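You operate a simulated robot arm through the tools that you are given. There is no shell and no other tool. Be economical: measure what you need, move in short steps, check, and stop when the job is done.

You are at the controls of a simulated robot arm. One attempt, no reset.

TASK
Share out the film cassettes on the workbench top. At the end: the white bottle marked "defoamer" from the workbench top is on the bed of the blue frame; the black film cassette marked "clear" from the workbench top is on top of the silver tin (marked "GREASE") on the workbench top; the black film cassette marked "silver" from the workbench top is on the silver small steel tray; the black film cassette labelled "matt" from the workbench top is on the brown board on the workbench top; whatever was shut is shut again. Leave all else as you found it, and nothing knocked over.

Only the result counts: the job must be done as asked and must still hold three seconds after the hand-in. Knocking over, shifting, dropping, spilling or breaking anything else fails it.

THE ROBOT
A 6-joint arm with a two-finger parallel gripper, fixed in place. Base frame: the origin is at the foot of the arm, x ahead of it, y to its left, z up; the work surface is at about z = 80. Readings come in cm, rad, newtons and seconds.
With the tool pointing down near the work surface it reaches from about 24 to 64 cm from the base axis. Its first joint turns from -1.152 to 1.152 rad. Payload 2.7 kg.
The tool frame sits at the grasp point between the pads (the TCP): z along the fingers, y along the line on which they close. The tips reach 2.3 cm beyond it. Largest opening 9.4 cm; finger width 3.8, thickness 1; the body of the gripper, 5.4 by 9.6 cm, starts 3.9 cm behind the TCP.
Orientation is told as [roll, pitch, yaw] about the base's x, y, z axes, in that order, counted from this pose: with the fingers straight down and closing along the base's y, the tool's x points along the base's -x, its y along +y and its z along -z.

THE INTERFACE
- The arm moves only by the tool servo_tool. Its argument "moves" is a list that holds one entry, the list of rows, each a list of 7 numbers: the shift along the tool's x, y, z in units of 25 mm (1.0 is 25 mm), then the turn, a rotation vector about the tool's x, y, z in units of 5 degrees (1.0 is 5 degrees), then the finger opening in mm, from 0 to 94. In form: [[[x, y, z, rx, ry, rz, hand], ...]]. A call has 1 to 8 rows; each row shifts and turns the commanded pose from where the row before left it, along the tool's axes as they then stand. A call with a number of a shift or a turn outside -1 to 1 is refused whole. Rows are played at 5 a second. More than 5 cm and 0.15 rad between two rows, or a gripper value outside its range, and nothing of the call is played. A pose out of reach is approached as far as the arm can. The call stops where the force on the tool passes 40 N (or 10 N more than at its start, if that is more) or the arm is blocked; 0.2 s more then pass. The fingers move at their own pace (about 4.5 cm/s each) and stop on an object; they squeeze with about 41 N. The grip force told is the motor's: it shows also when the fingers shut on nothing. Time passes only in rows, and 0.2 s behind the last, so rows that do not move let the fingers close. The reply holds the time, the measured pose of the TCP, the force on the tool along the base axes, the opening and the grip force, in the units named above and with some noise.
- Cameras (640 x 400 px; columns grow to the right, rows downward): "scene" is fixed at [9.62, -45.77, 141.48]; the picture's right is [0.52, -0.85, 0.00], its down [-0.59, -0.36, -0.72] and it looks along [0.61, 0.38, -0.70] (base axes); focal length 263 px, centre (320, 200). "wrist" rides on the gripper at [-3.9, 0, -4.4] in the tool frame; the picture's right is [0.00, -1.00, 0.00], its down [0.97, 0.00, -0.24] and it looks along [0.24, 0.00, 0.97] (tool axes); focal length 218 px, centre (320, 200).
- grab_frame(camera): a new picture of that camera. No time passes.
- measure_at(camera, pixels): there is no depth. For up to 12 entries [column, row, z] of the newest picture of that camera ("zoom" is the newest enlarged one), the place [x, y] in the base frame at which the ray of that pixel passes the height z, good to about 0.3 cm, but the place of the scene camera against the robot may be out by one fixed shift of up to 2.5 cm in any direction. No time passes.
- enlarge(camera, box): a new picture of the part [left, top, right, bottom] of that camera's present view, enlarged. No time passes.
- close_job(): hands the job in; it is judged then, once.

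Work in short steps. Measure before you move; look again where a grasp or a placing could have gone wrong, and mend it. You have 80 turns and 54 pictures in all, those below and enlarged ones among them. Open the gripper and draw the arm clear of the work before you hand the job in, unless the task says otherwise; then end with one line.

The tools are called after "Request:" as a command line: name --argument value ..., lists and objects as JSON in quotes. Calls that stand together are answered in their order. servo_tool: Moves the arm, as the interface text tells. Its arguments: {"type":"object","properties":{"moves":{"type":"array","items":{"type":"array","items":{"type":"array","items":{"type":"number"}}}}},"required":["moves"]} The other tools are called the same way: grab_frame (camera) takes a picture; measure_at (camera, pixels) gives the place at which the rays of pixels pass given heights; enlarge (camera, box) takes an enlarged picture of a part of a camera's view; close_job () hands the job in.

At the start:

```text
time: 0.0
eef_pos: [45.44, 8.98, 107.54]
orientation: [0.0, 0.0, -0.001]
wrist_force: [-0.5, -0.2, 0.0]
opening: 9.39
grasp_force: 0.0
```

scene: 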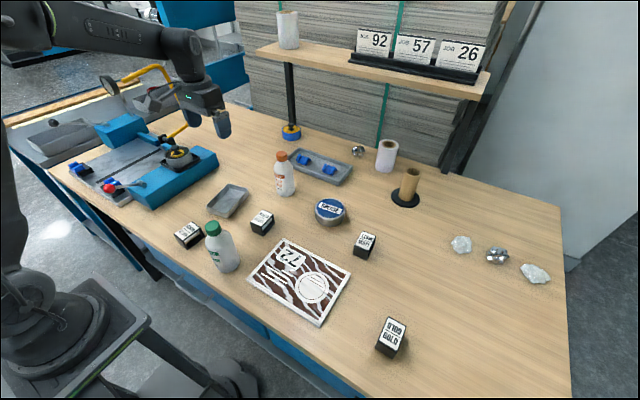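
wrist: 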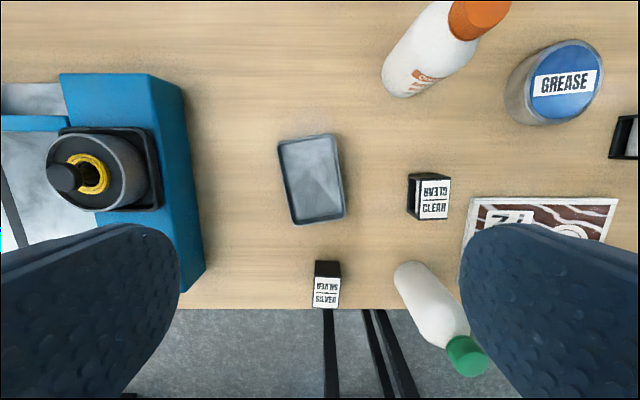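

The scene shows bottles at about (285,173) and (222,247), and cassettes at (188,235), (262,222), (365,244), (390,337). I enlarge to read the labels.

Request:
enlarge --camera "scene" --box '[160, 140, 420, 360]'

Request:
enlarge --camera "scene" --box '[40, 90, 240, 220]'

Request:
enlarge --camera "wrist" --box '[260, 0, 640, 400]'

```text
1.82 times, centred on (290, 250) of scene
```

zoom: 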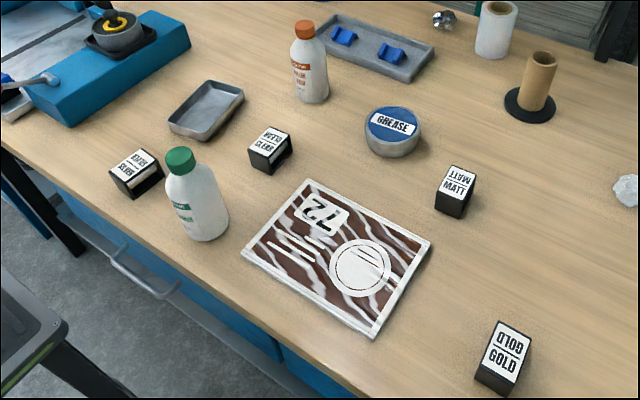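

```text
3.08 times, centred on (140, 155) of scene
```

zoom: 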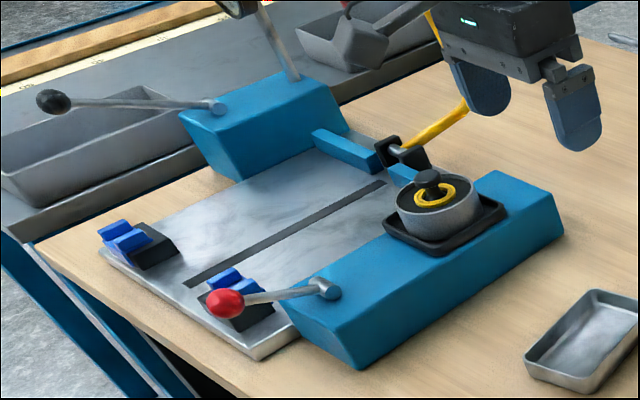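

```text
1.00 times, centred on (450, 200) of wrist
```

zoom: 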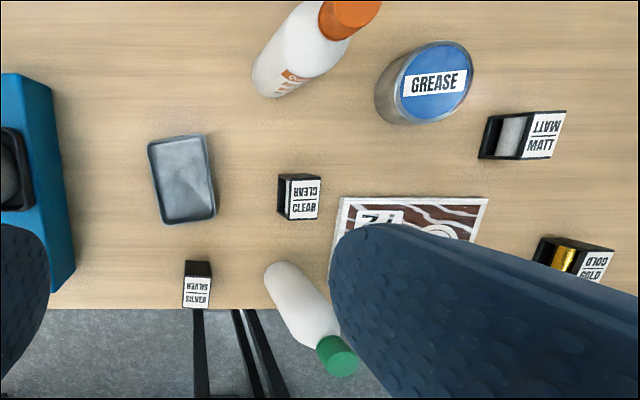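

Need to read the bottles' labels.

Request:
enlarge --camera "scene" --box '[190, 140, 310, 280]'

Request:
enlarge --camera "wrist" --box '[370, 0, 530, 100]'

Request:
measure_at --camera "wrist" --pixels '[[429, 203, 84], [326, 285, 84], [310, 180, 80], [560, 80, 85], [405, 275, 80], [467, 355, 93], [185, 300, 84], [65, 80, 84], [620, 140, 84], [395, 80, 80], [480, 20, 93], [540, 205, 80]]'

```text
2.86 times, centred on (250, 210) of scene
```

zoom: 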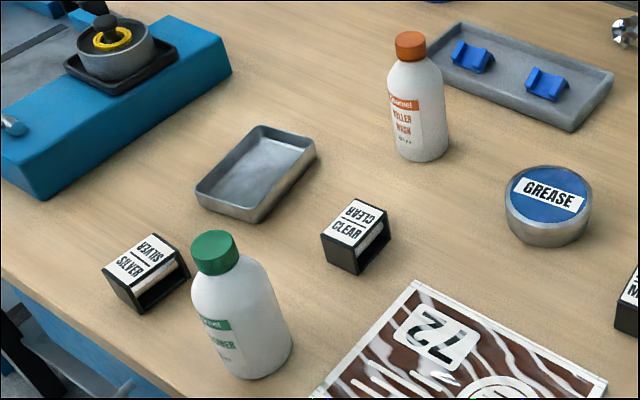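

```text
4.00 times, centred on (450, 50) of wrist
```

zoom: 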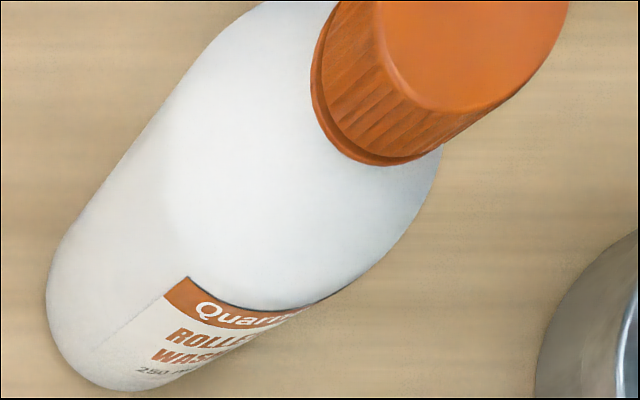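

```text
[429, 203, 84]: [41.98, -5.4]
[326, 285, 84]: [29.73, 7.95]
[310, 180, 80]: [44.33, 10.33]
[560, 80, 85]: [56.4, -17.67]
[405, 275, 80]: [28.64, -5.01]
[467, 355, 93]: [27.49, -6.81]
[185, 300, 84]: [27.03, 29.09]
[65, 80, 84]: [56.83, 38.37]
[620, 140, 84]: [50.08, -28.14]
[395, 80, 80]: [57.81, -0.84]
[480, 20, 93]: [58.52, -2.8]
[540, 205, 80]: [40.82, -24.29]
```

Green-capped bottle is "…AMER" (defoamer); orange is roller wash. Next I measure the same points in the scene camera to find its shift, and bed points.

Request:
grab_frame --camera "scene"

Request:
measure_at --camera "scene" --pixels '[[262, 217, 84], [187, 231, 84], [330, 208, 85], [365, 238, 84], [124, 165, 82], [94, 177, 82], [132, 200, 82], [165, 155, 82], [150, 140, 82], [300, 283, 80], [183, 196, 84], [211, 229, 93]]'

```text
46 pictures are left
```

scene: 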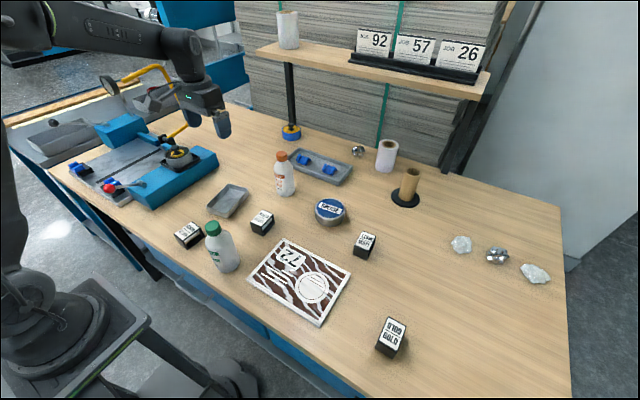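

```text
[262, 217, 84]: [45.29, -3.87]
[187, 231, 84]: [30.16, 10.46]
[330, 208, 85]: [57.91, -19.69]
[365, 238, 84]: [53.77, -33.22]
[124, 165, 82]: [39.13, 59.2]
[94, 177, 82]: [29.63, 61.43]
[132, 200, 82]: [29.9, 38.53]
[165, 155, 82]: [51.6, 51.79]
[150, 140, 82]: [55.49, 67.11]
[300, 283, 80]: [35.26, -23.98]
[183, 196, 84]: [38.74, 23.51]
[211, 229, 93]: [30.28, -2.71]
```

Wrist frame at the current place is too oblique for accuracy; I move the arm high above the bottle/silver region to x≈36, y≈0 for a look from above.

Request:
servo_tool --moves '[[[0.94, -0.9, 0, 0, 0, 0, 94], [0.94, -0.9, 0, 0, 0, 0, 94], [0.94, -0.9, 0, 0, 0, 0, 94], [0.94, -0.9, 0, 0, 0, 0, 94], [0, 0, 0, 0, 0, 0, 94]]]'

Request:
grab_frame --camera "wrist"

```text
time: 1.2
eef_pos: [36.05, -0.24, 107.35]
orientation: [-0.002, 0.0, 0.002]
wrist_force: [0.1, 0.2, -0.2]
opening: 9.4
grasp_force: 0.1
```

```text
45 pictures are left
```

wrist: 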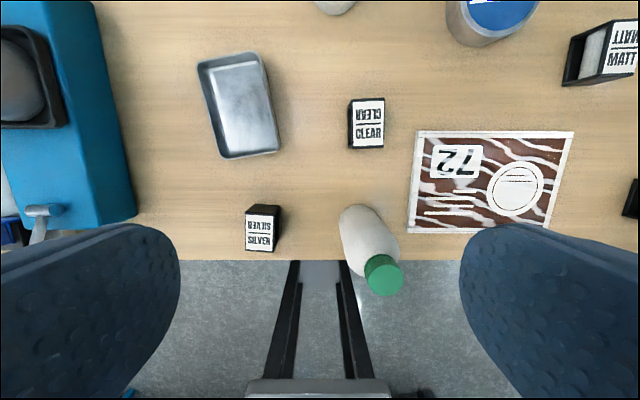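

Silver's top center is at (261,237) → about (28.4, 7.6), top z≈84.5. I descend to z≈95 above it for a closer look.

Request:
servo_tool --moves '[[[0.612, 0.628, 0.988, 0, 0, 0, 94], [0.612, 0.628, 0.988, 0, 0, 0, 94], [0.612, 0.628, 0.988, 0, 0, 0, 94], [0.612, 0.628, 0.988, 0, 0, 0, 94], [0.612, 0.628, 0.988, 0, 0, 0, 94], [0, 0, 0, 0, 0, 0, 94]]]'

Request:
grab_frame --camera "wrist"

```text
time: 2.6
eef_pos: [28.44, 7.75, 94.91]
orientation: [0.0, -0.001, -0.001]
wrist_force: [-0.4, 0.3, -0.4]
opening: 9.35
grasp_force: 0.0
```

```text
44 pictures are left
```

wrist: 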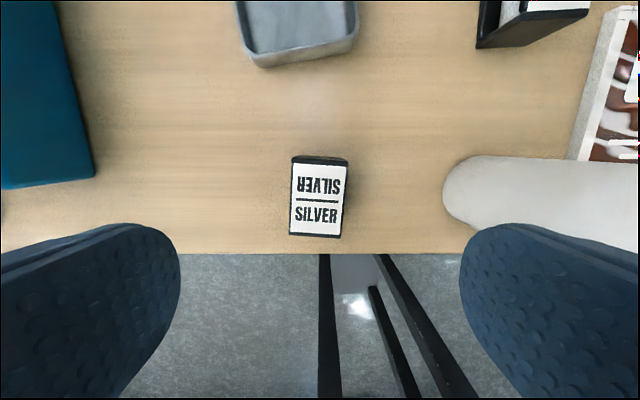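

Silver's top centre is (318,198) → (28.75, 7.85), turned about -3°. I align and descend to TCP z≈83.8.

Request:
servo_tool --moves '[[[-0.12, 0.04, 0.7, 0, 0, 0.6, 94], [0, 0, 0.95, 0, 0, 0, 94], [0, 0, 0.95, 0, 0, 0, 94], [0, 0, 0.95, 0, 0, 0, 94], [0, 0, 0.9, 0, 0, 0, 94], [0, 0, 0, 0, 0, 0, 94]]]'

Request:
grab_frame --camera "wrist"

```text
time: 4.0
eef_pos: [28.83, 7.84, 83.98]
orientation: [-0.002, -0.001, -0.053]
wrist_force: [-0.2, -0.5, -0.8]
opening: 9.39
grasp_force: 0.0
```

```text
43 pictures are left
```

wrist: 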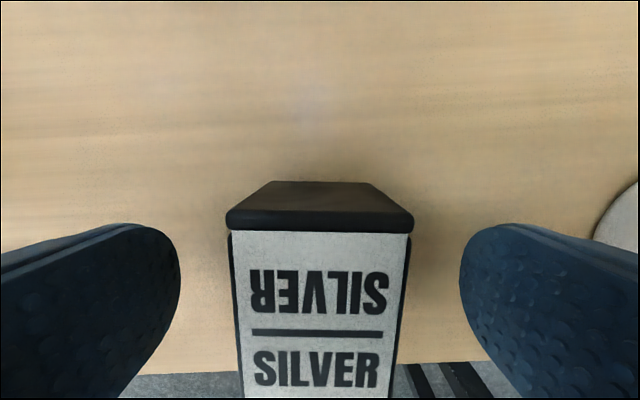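

Box sits centred between pads (cols 228–412). I close and lift 5 cm.

Request:
servo_tool --moves '[[[0, 0, 0, 0, 0, 0, 0], [0, 0, 0, 0, 0, 0, 0], [0, 0, 0, 0, 0, 0, 0], [0, 0, 0, 0, 0, 0, 0], [0, 0, 0, 0, 0, 0, 0], [0, 0, -0.6, 0, 0, 0, 0], [0, 0, -0.8, 0, 0, 0, 0], [0, 0, -0.8, 0, 0, 0, 0]]]'

```text
time: 5.8
eef_pos: [28.62, 7.88, 89.57]
orientation: [0.002, -0.002, -0.051]
wrist_force: [-0.9, -0.2, -1.3]
opening: 3.93
grasp_force: 41.4
```

Held (opening 3.93). Tray centre is at ≈(45.0, 10.0), yaw ≈ +9.5°. I carry it above the tray and rotate.

Request:
servo_tool --moves '[[[-0.929, 0.17, -0.3, 0, 0, 0, 0], [-0.929, 0.17, -0.3, 0, 0, 0, 0], [-0.929, 0.17, 0, 0, 0, 0, 0], [-0.929, 0.17, 0, 0, 0, 0, 0], [-0.929, 0.17, 0, 0, 0, 0, 0], [-0.929, 0.17, 0, 0, 0, 0, 0], [-0.929, 0.17, 0, 0, 0, 0, 0]]]'

Request:
servo_tool --moves '[[[0, 0, 0, 0, 0, -0.8, 0], [0, 0, 0, 0, 0, -0.85, 0], [0, 0, 0, 0, 0, -0.85, 0], [0, 0, 0, 0, 0, 0, 0]]]'

Request:
grab_frame --camera "wrist"

Request:
enlarge --camera "scene" --box '[160, 150, 320, 250]'

```text
time: 7.4
eef_pos: [45.06, 10.03, 91.17]
orientation: [0.001, 0.0, -0.051]
wrist_force: [0.0, -0.6, -2.0]
opening: 3.93
grasp_force: 40.6
```

```text
time: 8.4
eef_pos: [45.02, 9.96, 90.96]
orientation: [-0.002, 0.002, 0.168]
wrist_force: [0.6, 0.3, -1.1]
opening: 3.92
grasp_force: 40.9
```

```text
42 pictures are left
```

wrist: 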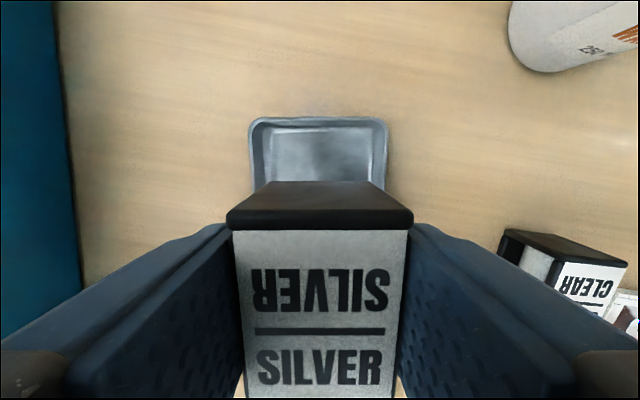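

```text
4.00 times, centred on (240, 200) of scene
```

zoom: 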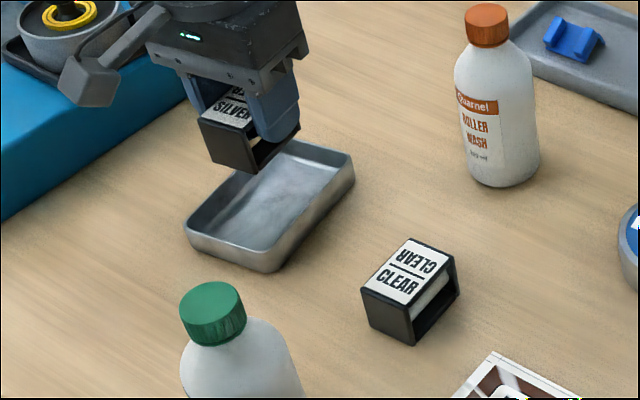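

Tray (cols 250–387) is centred and aligned under the box. I lower to just above the floor.

Request:
servo_tool --moves '[[[0, 0, 0.8, 0, 0, 0, 0], [0, 0, 0.8, 0, 0, 0, 0], [0, 0, 0.6, 0, 0, 0, 0], [0, 0, 0.2, 0, 0, 0, 0], [0, 0, 0.06, 0, 0, 0, 0], [0, 0, 0, 0, 0, 0, 0]]]'

Request:
servo_tool --moves '[[[0, 0, 0.08, 0, 0, 0, 0], [0, 0, 0, 0, 0, 0, 0]]]'

Request:
enlarge --camera "scene" --box '[180, 150, 280, 230]'

```text
time: 9.8
eef_pos: [44.92, 10.01, 84.71]
orientation: [0.0, -0.001, 0.166]
wrist_force: [-0.7, -0.5, -1.8]
opening: 3.95
grasp_force: 41.1
```

```text
time: 10.4
eef_pos: [44.99, 10.05, 84.61]
orientation: [-0.002, -0.001, 0.165]
wrist_force: [1.0, -0.2, -1.2]
opening: 3.95
grasp_force: 41.5
```

```text
5.00 times, centred on (230, 190) of scene
```

zoom: 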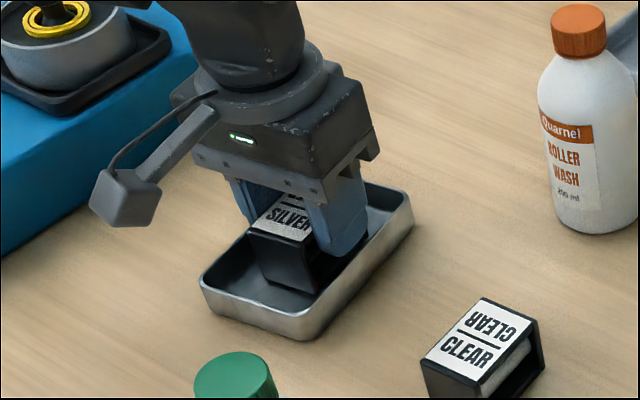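

No contact yet; keep lowering in millimetre steps watching force.

Request:
servo_tool --moves '[[[0, 0, 0.06, 0, 0, 0, 0], [0, 0, 0.06, 0, 0, 0, 0], [0, 0, 0, 0, 0, 0, 0]]]'

```text
time: 11.2
eef_pos: [44.99, 9.92, 84.44]
orientation: [0.002, -0.003, 0.165]
wrist_force: [-1.2, -1.9, 12.4]
opening: 3.96
grasp_force: 41.3
```

Contact (12 N up). I open slightly to 50 mm and rise straight.

Request:
servo_tool --moves '[[[0, 0, 0, 0, 0, 0, 50], [0, 0, 0, 0, 0, 0, 50], [0, 0, 0, 0, 0, 0, 50], [0, 0, -0.3, 0, 0, 0, 50], [0, 0, -0.6, 0, 0, 0, 50], [0, 0, -0.9, 0, 0, 0, 50], [0, 0, -1, 0, 0, 0, 94], [0, 0, -1, 0, 0, 0, 94]]]'

Request:
grab_frame --camera "wrist"

```text
time: 13.0
eef_pos: [45.16, 10.07, 93.89]
orientation: [0.001, -0.001, 0.167]
wrist_force: [0.7, 0.7, -0.5]
opening: 9.39
grasp_force: 0.0
```

```text
39 pictures are left
```

wrist: 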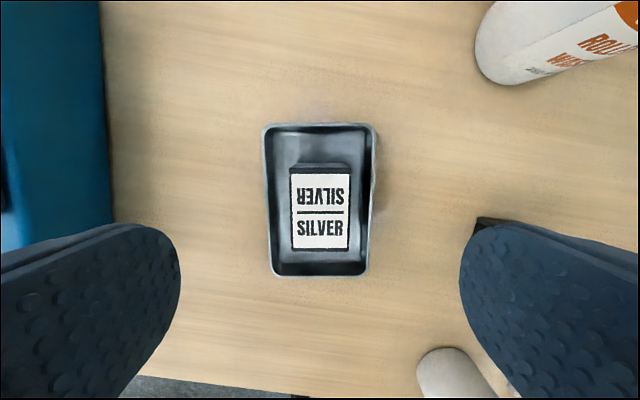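

Silver sits well in the tray. Next: clear at ≈(42.5,-5.95); I move above it and un-rotate.

Request:
servo_tool --moves '[[[0.307, -0.876, -0.2, 0, 0, 0, 94], [0.307, -0.876, 0, 0, 0, 0, 94], [0.307, -0.876, 0, 0, 0, 0, 94], [0.307, -0.876, 0, 0, 0, 0, 94], [0.307, -0.876, 0, 0, 0, 0, 94], [0.307, -0.876, 0, 0, 0, 0, 94], [0.307, -0.876, 0, 0, 0, 0, 94]]]'

Request:
servo_tool --moves '[[[0, 0, 0, 0, 0, 0.95, 94], [0, 0, 0, 0, 0, 0.95, 94], [0, 0, 0, 0, 0, 0, 94]]]'

Request:
grab_frame --camera "wrist"

```text
time: 14.6
eef_pos: [42.17, -6.03, 94.3]
orientation: [0.0, -0.001, 0.169]
wrist_force: [-0.2, -0.7, -0.3]
opening: 9.41
grasp_force: 0.0
```

```text
time: 15.4
eef_pos: [42.2, -5.99, 94.47]
orientation: [0.001, 0.0, -0.001]
wrist_force: [-0.4, 0.7, 0.8]
opening: 9.39
grasp_force: 0.1
```

```text
38 pictures are left
```

wrist: 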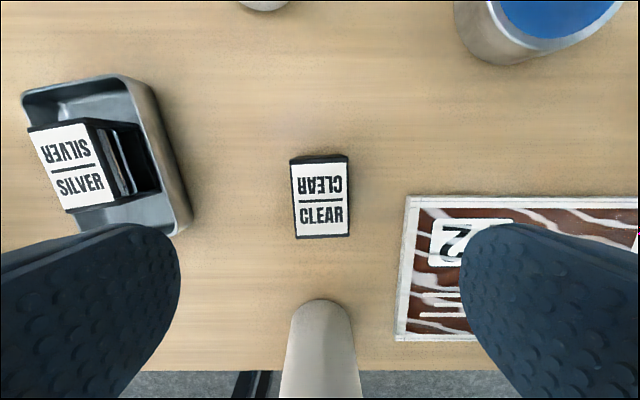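

Clear's top centre (321,198) → (42.7,-6.05), yaw +3°. Descend to z≈84 and grip.

Request:
servo_tool --moves '[[[-0.2, -0.03, 0.5, 0, 0, -0.6, 94], [0, 0, 0.95, 0, 0, 0, 94], [0, 0, 0.95, 0, 0, 0, 94], [0, 0, 0.95, 0, 0, 0, 94], [0, 0, 0.84, 0, 0, 0, 94], [0, 0, 0, 0, 0, 0, 94]]]'

Request:
servo_tool --moves '[[[0, 0, 0, 0, 0, 0, 0], [0, 0, 0, 0, 0, 0, 0], [0, 0, 0, 0, 0, 0, 0], [0, 0, 0, 0, 0, 0, 0], [0, 0, 0, 0, 0, 0, 0], [0, 0, -0.8, 0, 0, 0, 0], [0, 0, -0.9, 0, 0, 0, 0], [0, 0, -0.9, 0, 0, 0, 0]]]'

Request:
servo_tool --moves '[[[0, 0, -1, 0, 0, 0, 0], [0, 0, -1, 0, 0, 0, 0], [0, 0, 0, 0, 0, 0, 0]]]'

Request:
grab_frame --camera "wrist"

```text
time: 16.8
eef_pos: [42.72, -6.09, 83.6]
orientation: [-0.001, -0.002, 0.051]
wrist_force: [0.0, -0.5, 0.6]
opening: 9.38
grasp_force: 0.0
```

```text
time: 18.6
eef_pos: [42.8, -5.99, 90.36]
orientation: [-0.001, 0.001, 0.052]
wrist_force: [0.3, 0.1, -1.3]
opening: 3.92
grasp_force: 40.9
```

```text
time: 19.4
eef_pos: [42.79, -5.88, 95.44]
orientation: [-0.001, -0.002, 0.051]
wrist_force: [0.5, 0.3, -1.7]
opening: 3.94
grasp_force: 41.3
```

```text
37 pictures are left
```

wrist: 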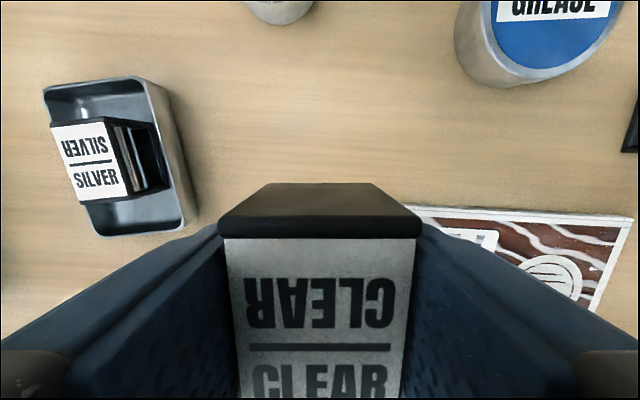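

Clear held. Tin is around (56,-17.3); I move toward it, staying short to see it.

Request:
servo_tool --moves '[[[-0.728, -0.942, -0.1, 0, 0, 0, 0], [-0.728, -0.942, -0.1, 0, 0, 0, 0], [-0.728, -0.942, -0.1, 0, 0, 0, 0], [-0.728, -0.942, -0.1, 0, 0, 0, 0], [-0.728, -0.942, -0.1, 0, 0, 0, 0], [0, 0, 0, 0, 0, 0.3, 0], [0, 0, 0, 0, 0, 0.3, 0]]]'

Request:
grab_frame --camera "wrist"

Request:
enlarge --camera "scene" --box '[260, 150, 400, 250]'

```text
time: 21.0
eef_pos: [52.58, -17.36, 96.42]
orientation: [-0.001, 0.001, 0.0]
wrist_force: [0.8, 0.1, -1.0]
opening: 3.96
grasp_force: 41.1
```

```text
36 pictures are left
```

wrist: 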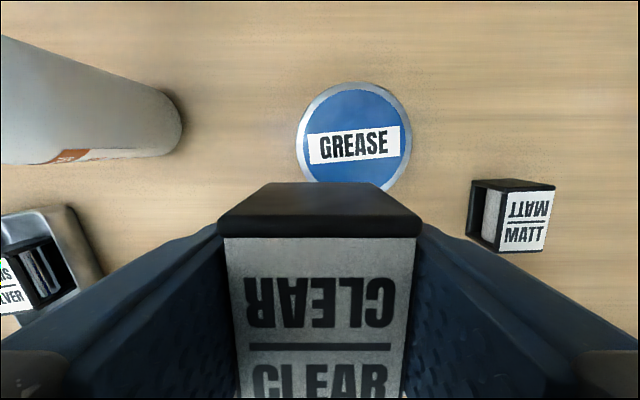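

```text
4.00 times, centred on (330, 200) of scene
```

zoom: 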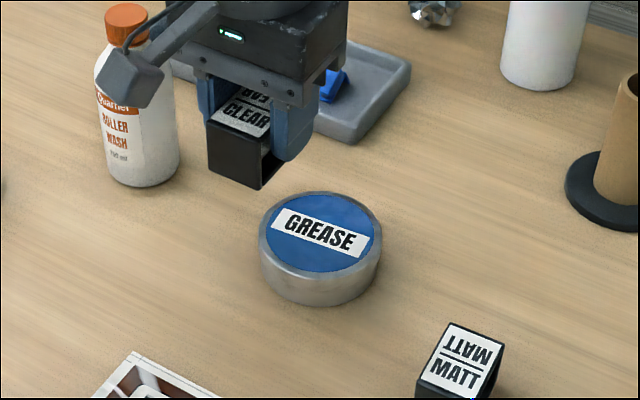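

Lid centre (354,138) → ≈(57.05,-20.0), top z≈83.6. Move above it and lower to z≈88.5.

Request:
servo_tool --moves '[[[-0.6, -0.35, 0, 0, 0, 0, 0], [-0.6, -0.35, 0, 0, 0, 0, 0], [-0.58, -0.36, 0, 0, 0, 0, 0], [0, 0, 0.8, 0, 0, 0, 0], [0, 0, 0.8, 0, 0, 0, 0], [0, 0, 0.8, 0, 0, 0, 0], [0, 0, 0.4, 0, 0, 0, 0], [0, 0, 0, 0, 0, 0, 0]]]'

Request:
enlarge --camera "scene" --box '[280, 160, 380, 240]'

Request:
grab_frame --camera "wrist"

```text
time: 22.8
eef_pos: [56.85, -19.98, 89.49]
orientation: [-0.001, 0.0, 0.001]
wrist_force: [-0.1, -0.5, -1.0]
opening: 3.95
grasp_force: 40.9
```

```text
5.00 times, centred on (330, 200) of scene
```

zoom: 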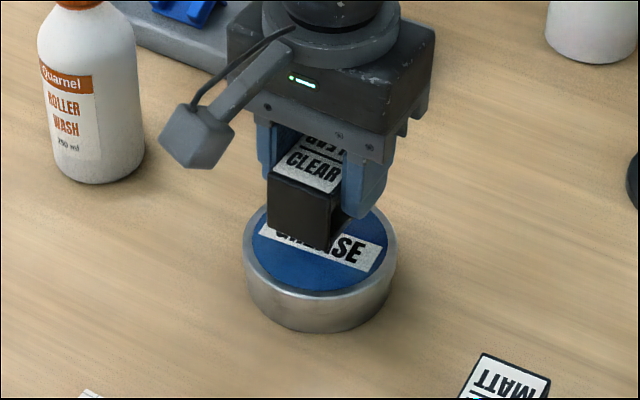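

```text
33 pictures are left
```

wrist: 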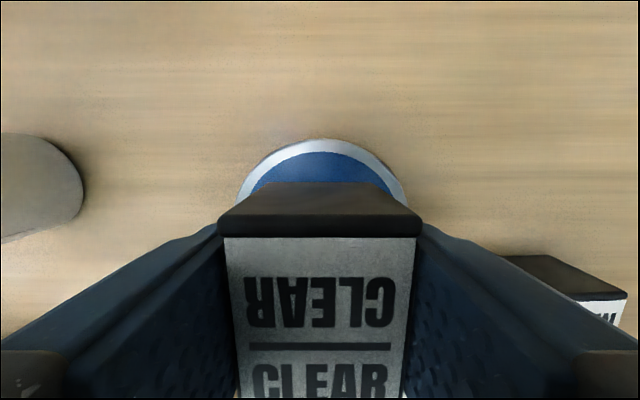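

Laterally centred (lid 236–408). Lower gently until contact.

Request:
servo_tool --moves '[[[0.06, 0, 0.3, 0, 0, 0, 0], [0, 0, 0.3, 0, 0, 0, 0], [0, 0, 0.1, 0, 0, 0, 0], [0, 0, 0, 0, 0, 0, 0]]]'

Request:
servo_tool --moves '[[[0, 0, 0.08, 0, 0, 0, 0], [0, 0, 0, 0, 0, 0, 0]]]'

```text
time: 23.8
eef_pos: [56.6, -20.13, 87.72]
orientation: [0.001, -0.001, -0.001]
wrist_force: [0.4, 0.3, -1.7]
opening: 3.95
grasp_force: 41.2
```

```text
time: 24.4
eef_pos: [56.69, -19.97, 87.65]
orientation: [0.0, 0.0, 0.0]
wrist_force: [-0.7, -0.5, -0.6]
opening: 3.97
grasp_force: 41.3
```

Request:
servo_tool --moves '[[[0, 0, 0.06, 0, 0, 0, 0], [0, 0, 0.06, 0, 0, 0, 0], [0, 0, 0, 0, 0, 0, 0]]]'

Request:
enlarge --camera "scene" --box '[290, 170, 370, 234]'

```text
time: 25.2
eef_pos: [56.73, -20.0, 87.28]
orientation: [-0.001, -0.001, 0.001]
wrist_force: [-0.1, 0.3, -1.8]
opening: 3.96
grasp_force: 41.1
```

```text
6.25 times, centred on (330, 202) of scene
```

zoom: 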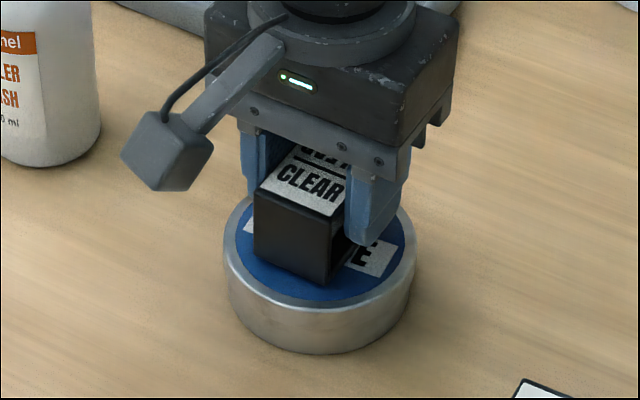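

Nearly touching; continue in 1 mm steps.

Request:
servo_tool --moves '[[[0, 0, 0.05, 0, 0, 0, 0], [0, 0, 0.05, 0, 0, 0, 0], [0, 0, 0, 0, 0, 0, 0]]]'

Request:
servo_tool --moves '[[[0, 0, 0.04, 0, 0, 0, 0], [0, 0, 0, 0, 0, 0, 0]]]'

```text
time: 26.0
eef_pos: [56.76, -19.84, 87.21]
orientation: [0.0, 0.0, 0.0]
wrist_force: [-0.6, -0.2, -1.1]
opening: 3.97
grasp_force: 40.8
```

```text
time: 26.6
eef_pos: [56.72, -19.87, 86.96]
orientation: [-0.002, -0.002, 0.0]
wrist_force: [-0.3, 0.1, 1.5]
opening: 3.95
grasp_force: 40.8
```

Request:
servo_tool --moves '[[[0, 0, 0.04, 0, 0, 0, 0], [0, 0, 0, 0, 0, 0, 0]]]'

```text
time: 27.2
eef_pos: [56.73, -20.03, 87.04]
orientation: [0.002, -0.002, 0.002]
wrist_force: [-2.3, 3.3, 11.3]
opening: 3.93
grasp_force: 41.4
```

Contact. Release and rise straight up.

Request:
servo_tool --moves '[[[0, 0, 0, 0, 0, 0, 60], [0, 0, 0, 0, 0, 0, 60], [0, 0, 0, 0, 0, 0, 60], [0, 0, -0.4, 0, 0, 0, 60], [0, 0, -0.8, 0, 0, 0, 60], [0, 0, -1, 0, 0, 0, 94], [0, 0, -1, 0, 0, 0, 94], [0, 0, 0, 0, 0, 0, 94]]]'

Request:
grab_frame --camera "wrist"

```text
time: 29.0
eef_pos: [56.74, -20.18, 95.07]
orientation: [0.001, 0.0, 0.001]
wrist_force: [-0.4, 0.3, 0.5]
opening: 9.4
grasp_force: 0.1
```

```text
31 pictures are left
```

wrist: 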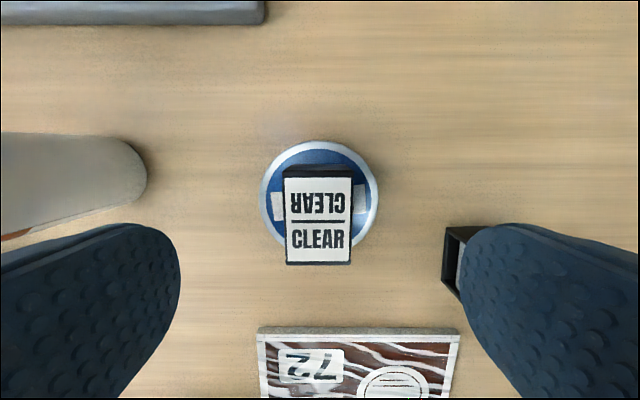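

Clear is well centred on the tin. Now move above matt at ≈(51.2,-32.3).

Request:
servo_tool --moves '[[[0.44, -0.97, -0.1, 0, 0, 0, 94], [0.44, -0.97, 0, 0, 0, 0, 94], [0.44, -0.97, 0, 0, 0, 0, 94], [0.44, -0.97, 0, 0, 0, 0, 94], [0.44, -0.97, 0, 0, 0, 0, 94], [0, 0, 0, 0, 0, 0, 94]]]'

Request:
grab_frame --camera "wrist"

```text
time: 30.4
eef_pos: [51.16, -32.04, 95.0]
orientation: [0.001, 0.0, 0.001]
wrist_force: [-1.0, 0.0, -1.0]
opening: 9.43
grasp_force: 0.1
```

```text
30 pictures are left
```

wrist: 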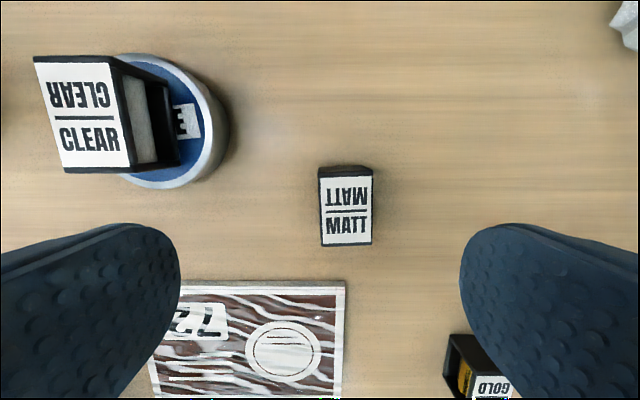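

Matt's top centre (346,209) → (50.7,-33.9), yaw about +1.5°. Align, descend to z≈83.8, check.

Request:
servo_tool --moves '[[[0.18, -0.74, 0, 0, 0, -0.3, 94], [0, 0, 0.95, 0, 0, 0, 94], [0, 0, 0.95, 0, 0, 0, 94], [0, 0, 0.95, 0, 0, 0, 94], [0, 0, 0.9, 0, 0, 0, 94], [0, 0, 0.7, 0, 0, 0, 94], [0, 0, 0, 0, 0, 0, 94]]]'

Request:
grab_frame --camera "wrist"

```text
time: 32.0
eef_pos: [50.9, -33.78, 83.91]
orientation: [-0.001, 0.0, 0.025]
wrist_force: [0.1, -0.4, 0.0]
opening: 9.38
grasp_force: 0.1
```

```text
29 pictures are left
```

wrist: 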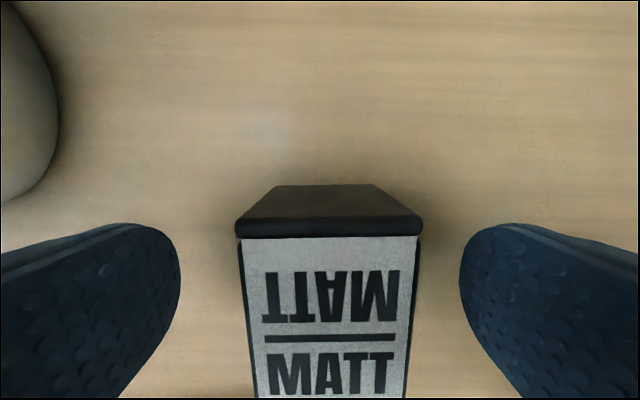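

Box slightly right of centre (237–420); nudge, close and lift.

Request:
servo_tool --moves '[[[0, -0.07, 0, 0, 0, 0, 0], [0, 0, 0, 0, 0, 0, 0], [0, 0, 0, 0, 0, 0, 0], [0, 0, 0, 0, 0, 0, 0], [0, 0, 0, 0, 0, 0, 0], [0, 0, -0.8, 0, 0, 0, 0], [0, 0, -0.9, 0, 0, 0, 0], [0, 0, -0.9, 0, 0, 0, 0]]]'

Request:
servo_tool --moves '[[[0.9, 0.57, -0.2, 0, 0, 0, 0], [0.9, 0.57, 0, 0, 0, 0, 0], [0.9, 0.57, 0, 0, 0, 0, 0], [0.9, 0.57, 0, 0, 0, 0, 0], [0.9, 0.57, 0, 0, 0, 0, 0], [0.9, 0.57, 0, 0, 0, 0, 0], [0, 0, 0, 0, 0, 0.3, 0]]]'

Request:
grab_frame --camera "wrist"

Request:
enlarge --camera "scene" --box '[230, 200, 390, 340]'

```text
time: 33.8
eef_pos: [50.91, -34.11, 90.45]
orientation: [0.001, -0.001, 0.026]
wrist_force: [-0.3, 0.4, -1.6]
opening: 3.96
grasp_force: 41.6
```

```text
time: 35.4
eef_pos: [37.15, -25.9, 91.08]
orientation: [0.0, 0.0, 0.001]
wrist_force: [-0.5, -1.2, -0.6]
opening: 3.96
grasp_force: 41.6
```

```text
28 pictures are left
```

wrist: 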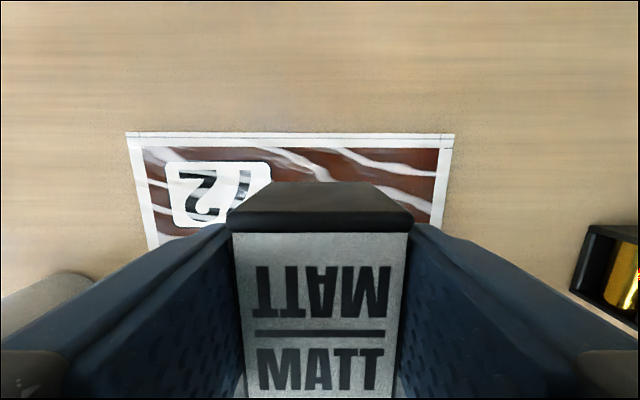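

```text
2.86 times, centred on (310, 270) of scene
```

zoom: 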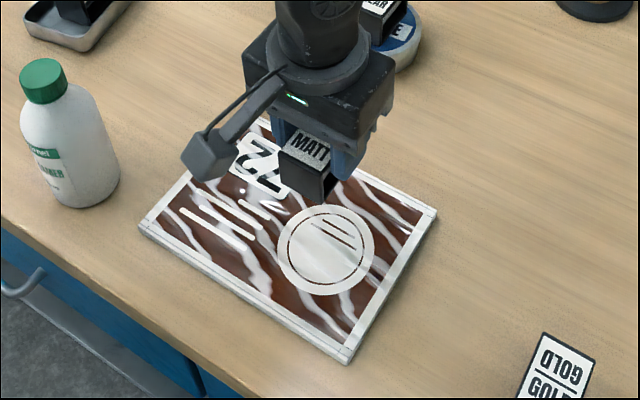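

Board spans y −13.6…−34.3, x 27…41.7. Shift to ≈(35,-24.5) and lower.

Request:
servo_tool --moves '[[[0.86, 0.56, 0, 0, 0, 0, 0], [0, 0, 0.8, 0, 0, 0, 0], [0, 0, 0.8, 0, 0, 0, 0], [0, 0, 0.5, 0, 0, 0, 0], [0, 0, 0.1, 0, 0, 0, 0], [0, 0, 0, 0, 0, 0, 0]]]'

Request:
servo_tool --moves '[[[0, 0, 0.06, 0, 0, 0, 0], [0, 0, 0, 0, 0, 0, 0]]]'

Request:
servo_tool --moves '[[[0, 0, 0.06, 0, 0, 0, 0], [0, 0, 0, 0, 0, 0, 0]]]'

```text
time: 36.8
eef_pos: [34.99, -24.55, 85.54]
orientation: [-0.001, 0.0, 0.001]
wrist_force: [0.1, 0.4, -1.1]
opening: 3.94
grasp_force: 41.4
```

```text
time: 37.4
eef_pos: [34.8, -24.51, 85.4]
orientation: [0.0, 0.0, -0.001]
wrist_force: [0.7, -0.2, -1.2]
opening: 3.97
grasp_force: 41.4
```

```text
time: 38.0
eef_pos: [34.98, -24.56, 85.27]
orientation: [0.001, 0.001, 0.0]
wrist_force: [-0.1, 0.4, -0.1]
opening: 3.98
grasp_force: 41.0
```

Request:
servo_tool --moves '[[[0, 0, 0.06, 0, 0, 0, 0], [0, 0, 0, 0, 0, 0, 0]]]'

Request:
servo_tool --moves '[[[0, 0, 0.04, 0, 0, 0, 0], [0, 0, 0, 0, 0, 0, 0]]]'

```text
time: 38.6
eef_pos: [35.0, -24.57, 85.16]
orientation: [0.0, 0.0, -0.001]
wrist_force: [-0.1, 1.0, -1.1]
opening: 3.96
grasp_force: 40.9
```

```text
time: 39.2
eef_pos: [34.94, -24.63, 85.02]
orientation: [-0.001, -0.001, -0.001]
wrist_force: [-0.4, 0.4, 4.5]
opening: 3.93
grasp_force: 40.9
```

Contact (4.5 N). Release and rise.

Request:
servo_tool --moves '[[[0, 0, 0, 0, 0, 0, 60], [0, 0, 0, 0, 0, 0, 60], [0, 0, 0, 0, 0, 0, 60], [0, 0, -0.4, 0, 0, 0, 60], [0, 0, -0.8, 0, 0, 0, 60], [0, 0, -1, 0, 0, 0, 94], [0, 0, -1, 0, 0, 0, 94], [0, 0, -1, 0, 0, 0, 94]]]'

Request:
servo_tool --moves '[[[0, 0.9, -0.9, 0, 0, 0, 94], [0, 0.9, -0.9, 0, 0, 0, 94], [0, 0.9, -0.9, 0, 0, 0, 94], [0, 0.9, -0.9, 0, 0, 0, 94], [0, 0.9, 0, 0, 0, 0, 94], [0, 0.9, 0, 0, 0, 0, 94]]]'

Request:
grab_frame --camera "wrist"

```text
time: 41.0
eef_pos: [34.92, -24.61, 95.37]
orientation: [0.001, 0.0, 0.0]
wrist_force: [-0.2, 0.1, 0.0]
opening: 9.41
grasp_force: 0.1
```

```text
time: 42.4
eef_pos: [34.93, -10.99, 104.42]
orientation: [0.002, 0.002, -0.001]
wrist_force: [-0.4, -0.1, -0.2]
opening: 9.38
grasp_force: 0.1
```

```text
26 pictures are left
```

wrist: 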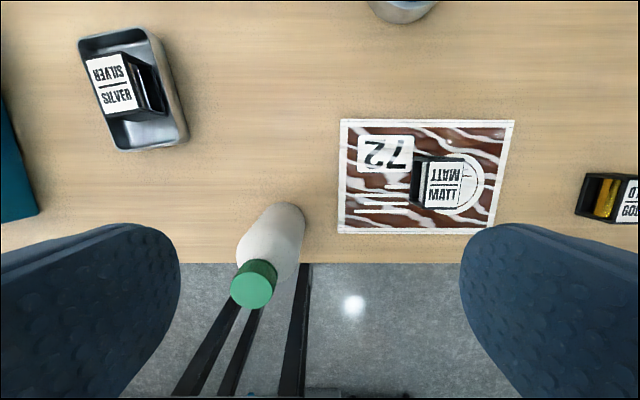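

Matt is on the board. Bottle cap triangulates to ≈(28.8,-6.0), top ≈94.9. I look at the bottle shape and the frame.

Request:
enlarge --camera "scene" --box '[190, 210, 260, 280]'

Request:
measure_at --camera "wrist" --pixels '[[252, 285, 94.9], [252, 285, 93], [286, 205, 80], [305, 225, 80]]'

```text
5.71 times, centred on (225, 245) of scene
```

zoom: 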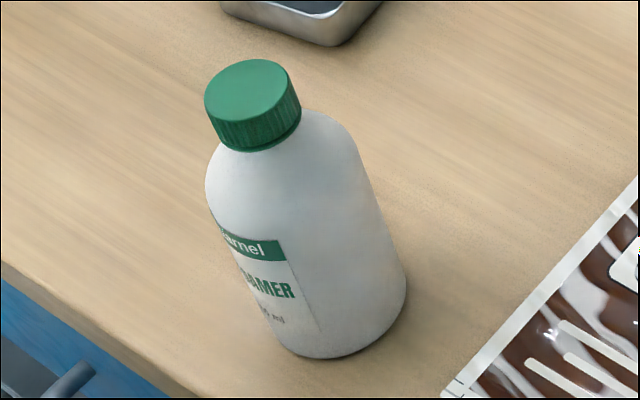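

```text
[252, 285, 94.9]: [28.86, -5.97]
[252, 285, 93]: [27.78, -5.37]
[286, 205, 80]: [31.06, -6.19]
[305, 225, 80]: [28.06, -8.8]
```

Cap is ~3.6 cm wide, ~1.8 cm tall. I'll grip it by the cap: move above (28.8,-6.0) at z≈100 and look.

Request:
servo_tool --moves '[[[0.82, 0.67, 0.4, 0, 0, 0, 80], [0.82, 0.67, 0.5, 0, 0, 0, 80], [0.82, 0.66, 0.6, 0, 0, 0, 80], [0, 0, 0, 0, 0, 0, 80]]]'

Request:
grab_frame --camera "wrist"

Request:
enlarge --camera "scene" --box '[180, 190, 270, 280]'

```text
time: 43.4
eef_pos: [28.63, -6.19, 100.75]
orientation: [0.0, 0.0, -0.001]
wrist_force: [1.2, 1.1, 0.5]
opening: 8.0
grasp_force: 0.0
```

```text
24 pictures are left
```

wrist: 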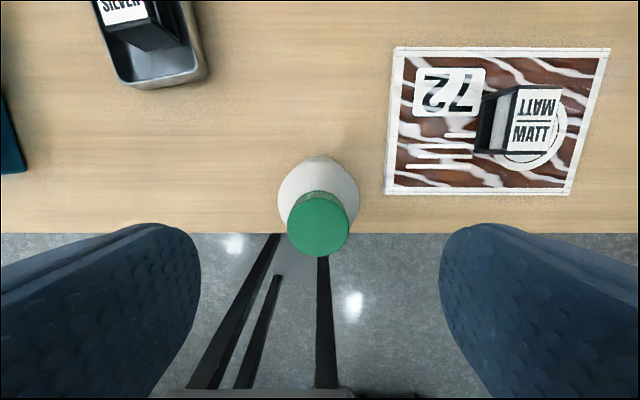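

```text
4.44 times, centred on (225, 235) of scene
```

zoom: 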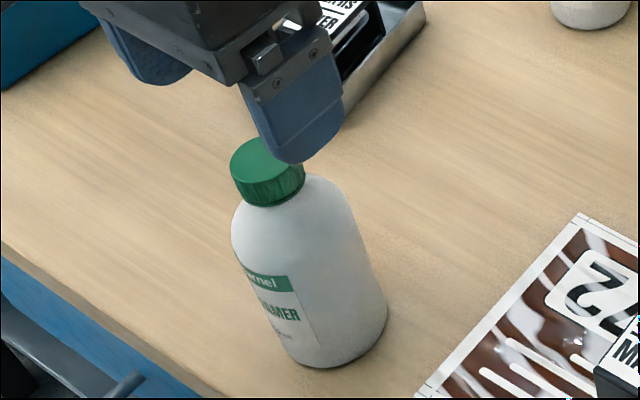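

Cap (319,225) → (28.7,-6.15), right under the TCP. Descend to z≈95.3 and close.

Request:
servo_tool --moves '[[[0, 0, 0.7, 0, 0, 0, 80], [0, 0, 0.7, 0, 0, 0, 80], [0, 0, 0.7, 0, 0, 0, 80], [0, 0, 0.1, 0, 0, 0, 80], [0, 0, 0, 0, 0, 0, 80]]]'

Request:
enlarge --camera "scene" --box '[190, 190, 270, 270]'

```text
time: 44.6
eef_pos: [28.62, -6.1, 95.29]
orientation: [-0.001, -0.001, 0.001]
wrist_force: [0.1, -0.4, 0.1]
opening: 8.01
grasp_force: 0.0
```

```text
5.00 times, centred on (230, 230) of scene
```

zoom: 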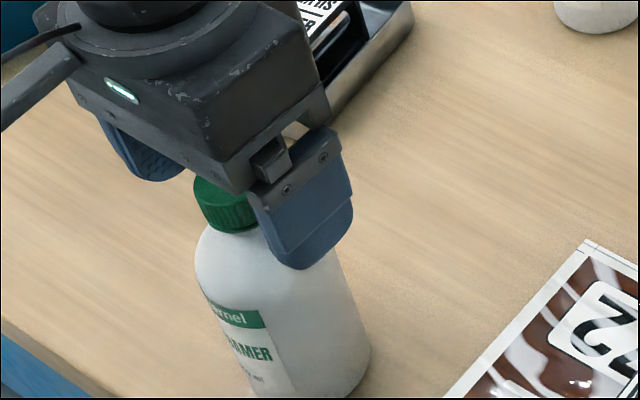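

Close slowly and read the opening (cap should give ≈3.2).

Request:
servo_tool --moves '[[[0, 0, 0, 0, 0, 0, 60], [0, 0, 0, 0, 0, 0, 45], [0, 0, 0, 0, 0, 0, 38], [0, 0, 0, 0, 0, 0, 30], [0, 0, 0, 0, 0, 0, 0], [0, 0, 0, 0, 0, 0, 0], [0, 0, 0, 0, 0, 0, 0], [0, 0, 0, 0, 0, 0, 0]]]'

Request:
enlarge --camera "scene" --box '[190, 190, 270, 270]'

```text
time: 46.4
eef_pos: [28.71, -6.05, 95.28]
orientation: [0.0, -0.001, 0.0]
wrist_force: [0.1, 1.3, 0.4]
opening: 3.1
grasp_force: 41.1
```

```text
5.00 times, centred on (230, 230) of scene
```

zoom: 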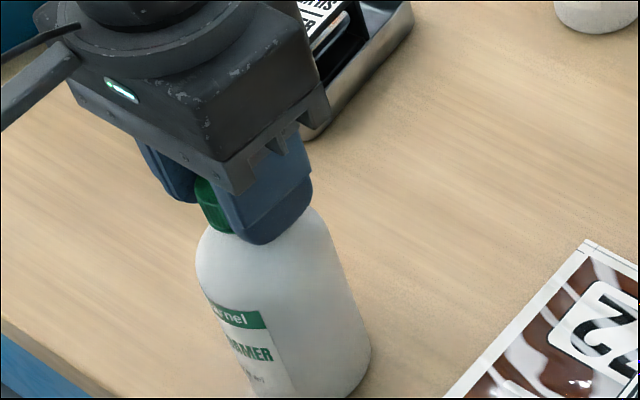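

Gripped at 3.1 cm on the cap. Lift ~13 cm.

Request:
servo_tool --moves '[[[0, 0, -0.3, 0, 0, 0, 0], [0, 0, -0.8, 0, 0, 0, 0], [0, 0, -0.8, 0, 0, 0, 0], [0, 0, -0.8, 0, 0, 0, 0], [0, 0, -0.8, 0, 0, 0, 0], [0, 0, -0.8, 0, 0, 0, 0], [0, 0, -0.8, 0, 0, 0, 0], [0, 0, 0, 0, 0, 0, 0]]]'

Request:
servo_tool --moves '[[[-0.3, 0.8, 0, 0, 0, 0, 0], [-0.3, 0.9, 0, 0, 0, 0, 0], [-0.3, 0.95, 0, 0, 0, 0, 0], [-0.3, 0.95, 0, 0, 0, 0, 0], [-0.3, 0.95, 0, 0, 0, 0, 0], [-0.3, 0.95, 0, 0, 0, 0, 0], [-0.3, 0.95, 0, 0, 0, 0, 0], [0, 0.7, 0, 0, 0, 0, 0]]]'

Request:
grab_frame --camera "wrist"

Request:
grab_frame --camera "scene"

```text
time: 48.2
eef_pos: [28.71, -6.11, 107.78]
orientation: [-0.001, 0.0, 0.002]
wrist_force: [-0.1, -0.1, -3.2]
opening: 3.1
grasp_force: 41.2
```

```text
time: 50.0
eef_pos: [34.13, 11.81, 108.07]
orientation: [0.0, 0.0, -0.001]
wrist_force: [0.8, 0.2, -2.2]
opening: 3.09
grasp_force: 40.7
```

```text
20 pictures are left
```

wrist: 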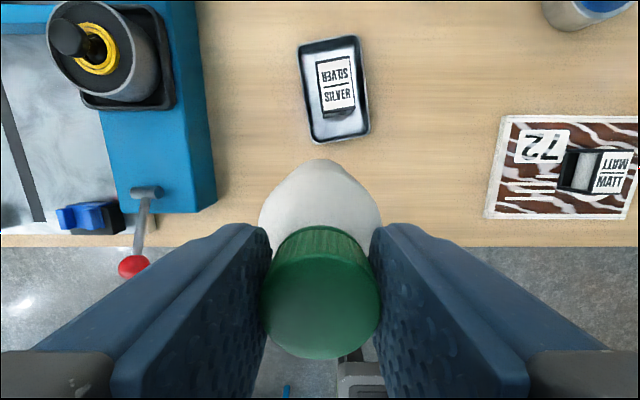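

```text
19 pictures are left
```

scene: 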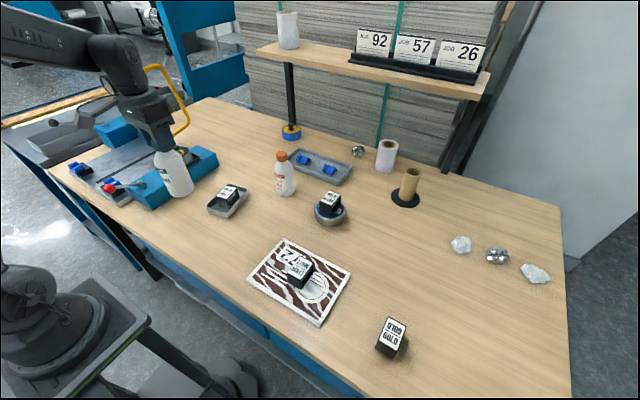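

Bottle held fine. I check the yellow bow and the frame's height by casting rays at several heights.

Request:
measure_at --camera "scene" --pixels '[[108, 85, 90], [108, 85, 100], [108, 85, 110], [160, 68, 90], [160, 68, 100], [160, 68, 110], [182, 132, 85], [186, 110, 90], [186, 110, 100], [108, 188, 84], [108, 188, 88]]'

Request:
enlarge --camera "scene" --box '[60, 50, 220, 220]'

Request:
servo_tool --moves '[[[0, 0.9, -0.5, 0, 0, 0, 0], [0, 0.9, -0.5, 0, 0, 0, 0], [0, 0.9, 0, 0, 0, 0, 0], [0, 0.9, 0, 0, 0, 0, 0], [0, 0, 0, 0, 0, 0, 0]]]'

Request:
grab_frame --camera "wrist"

```text
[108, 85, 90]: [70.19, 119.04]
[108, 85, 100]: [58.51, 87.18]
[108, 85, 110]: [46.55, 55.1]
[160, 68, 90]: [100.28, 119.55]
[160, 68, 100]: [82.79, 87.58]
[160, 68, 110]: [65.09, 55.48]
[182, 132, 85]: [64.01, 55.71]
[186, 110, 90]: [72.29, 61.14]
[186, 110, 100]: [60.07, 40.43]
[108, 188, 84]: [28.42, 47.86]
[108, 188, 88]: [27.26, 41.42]
```

```text
2.35 times, centred on (140, 135) of scene
```

zoom: 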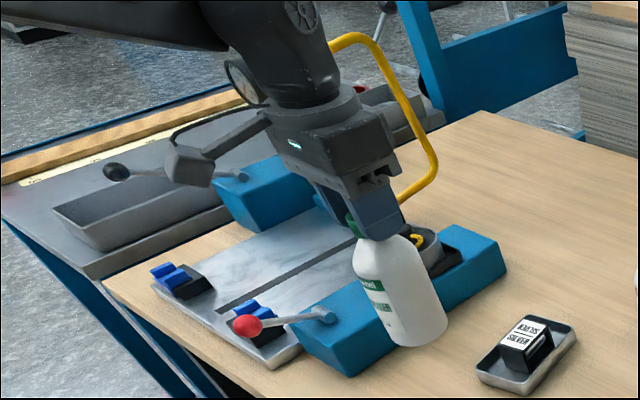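

```text
time: 51.2
eef_pos: [34.12, 20.73, 110.59]
orientation: [0.0, 0.001, 0.001]
wrist_force: [0.8, -0.4, -3.0]
opening: 3.11
grasp_force: 40.7
```

```text
17 pictures are left
```

wrist: 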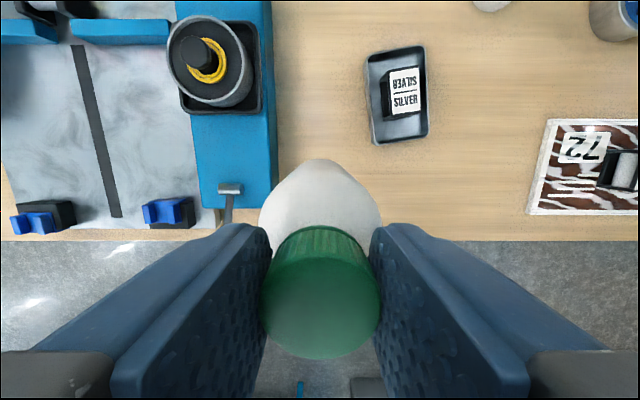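

Bed free patch between the groove (col ~105) and the rail (col ~190) centers near (145,160) → ≈(36,46.7). I move there at this height.

Request:
servo_tool --moves '[[[-0.1, 0.9, 0, 0, 0, 0, 0], [-0.1, 0.95, 0, 0, 0, 0, 0], [-0.1, 0.95, 0, 0, 0, 0, 0], [-0.1, 0.95, 0, 0, 0, 0, 0], [-0.1, 0.95, 0, 0, 0, 0, 0], [-0.1, 0.95, 0, 0, 0, 0, 0], [-0.1, 0.95, 0, 0, 0, 0, 0], [0, 0, 0, 0, 0, 0, 0]]]'

Request:
servo_tool --moves '[[[0, 0.9, 0, 0, 0, 0, 0], [0, 0.9, 0, 0, 0, 0, 0], [0, 0.9, 0, 0, 0, 0, 0], [0, 0.9, 0, 0, 0, 0, 0], [0, 0, 0, 0, 0, 0, 0]]]'

Request:
grab_frame --camera "wrist"

Request:
enlarge --camera "scene" --box '[40, 40, 220, 220]'

```text
time: 53.0
eef_pos: [35.8, 37.35, 110.42]
orientation: [0.0, 0.001, 0.001]
wrist_force: [0.7, -0.7, -3.6]
opening: 3.11
grasp_force: 40.7
```

```text
time: 54.2
eef_pos: [35.79, 46.38, 110.34]
orientation: [0.0, 0.001, 0.001]
wrist_force: [-0.1, 0.2, -2.9]
opening: 3.09
grasp_force: 41.4
```

```text
16 pictures are left
```

wrist: 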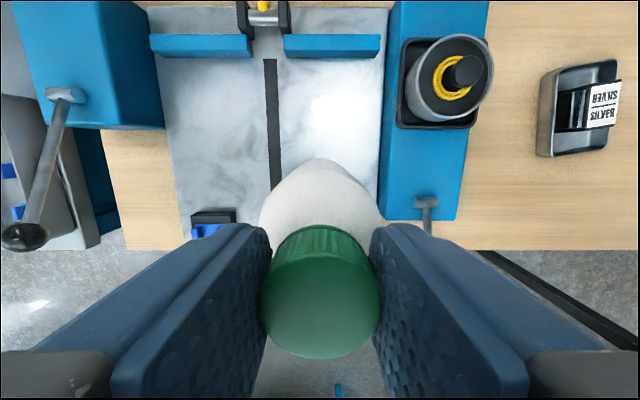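

```text
2.22 times, centred on (130, 130) of scene
```

zoom: 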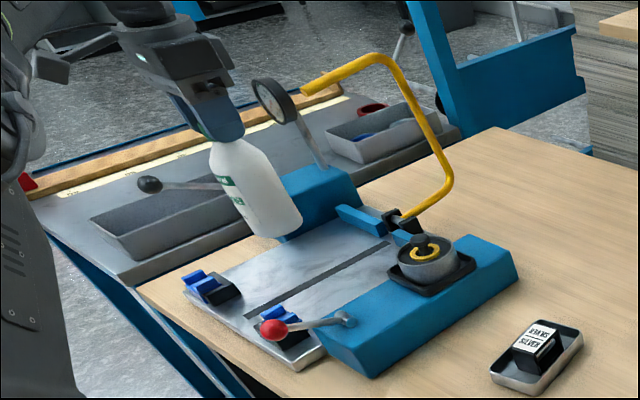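

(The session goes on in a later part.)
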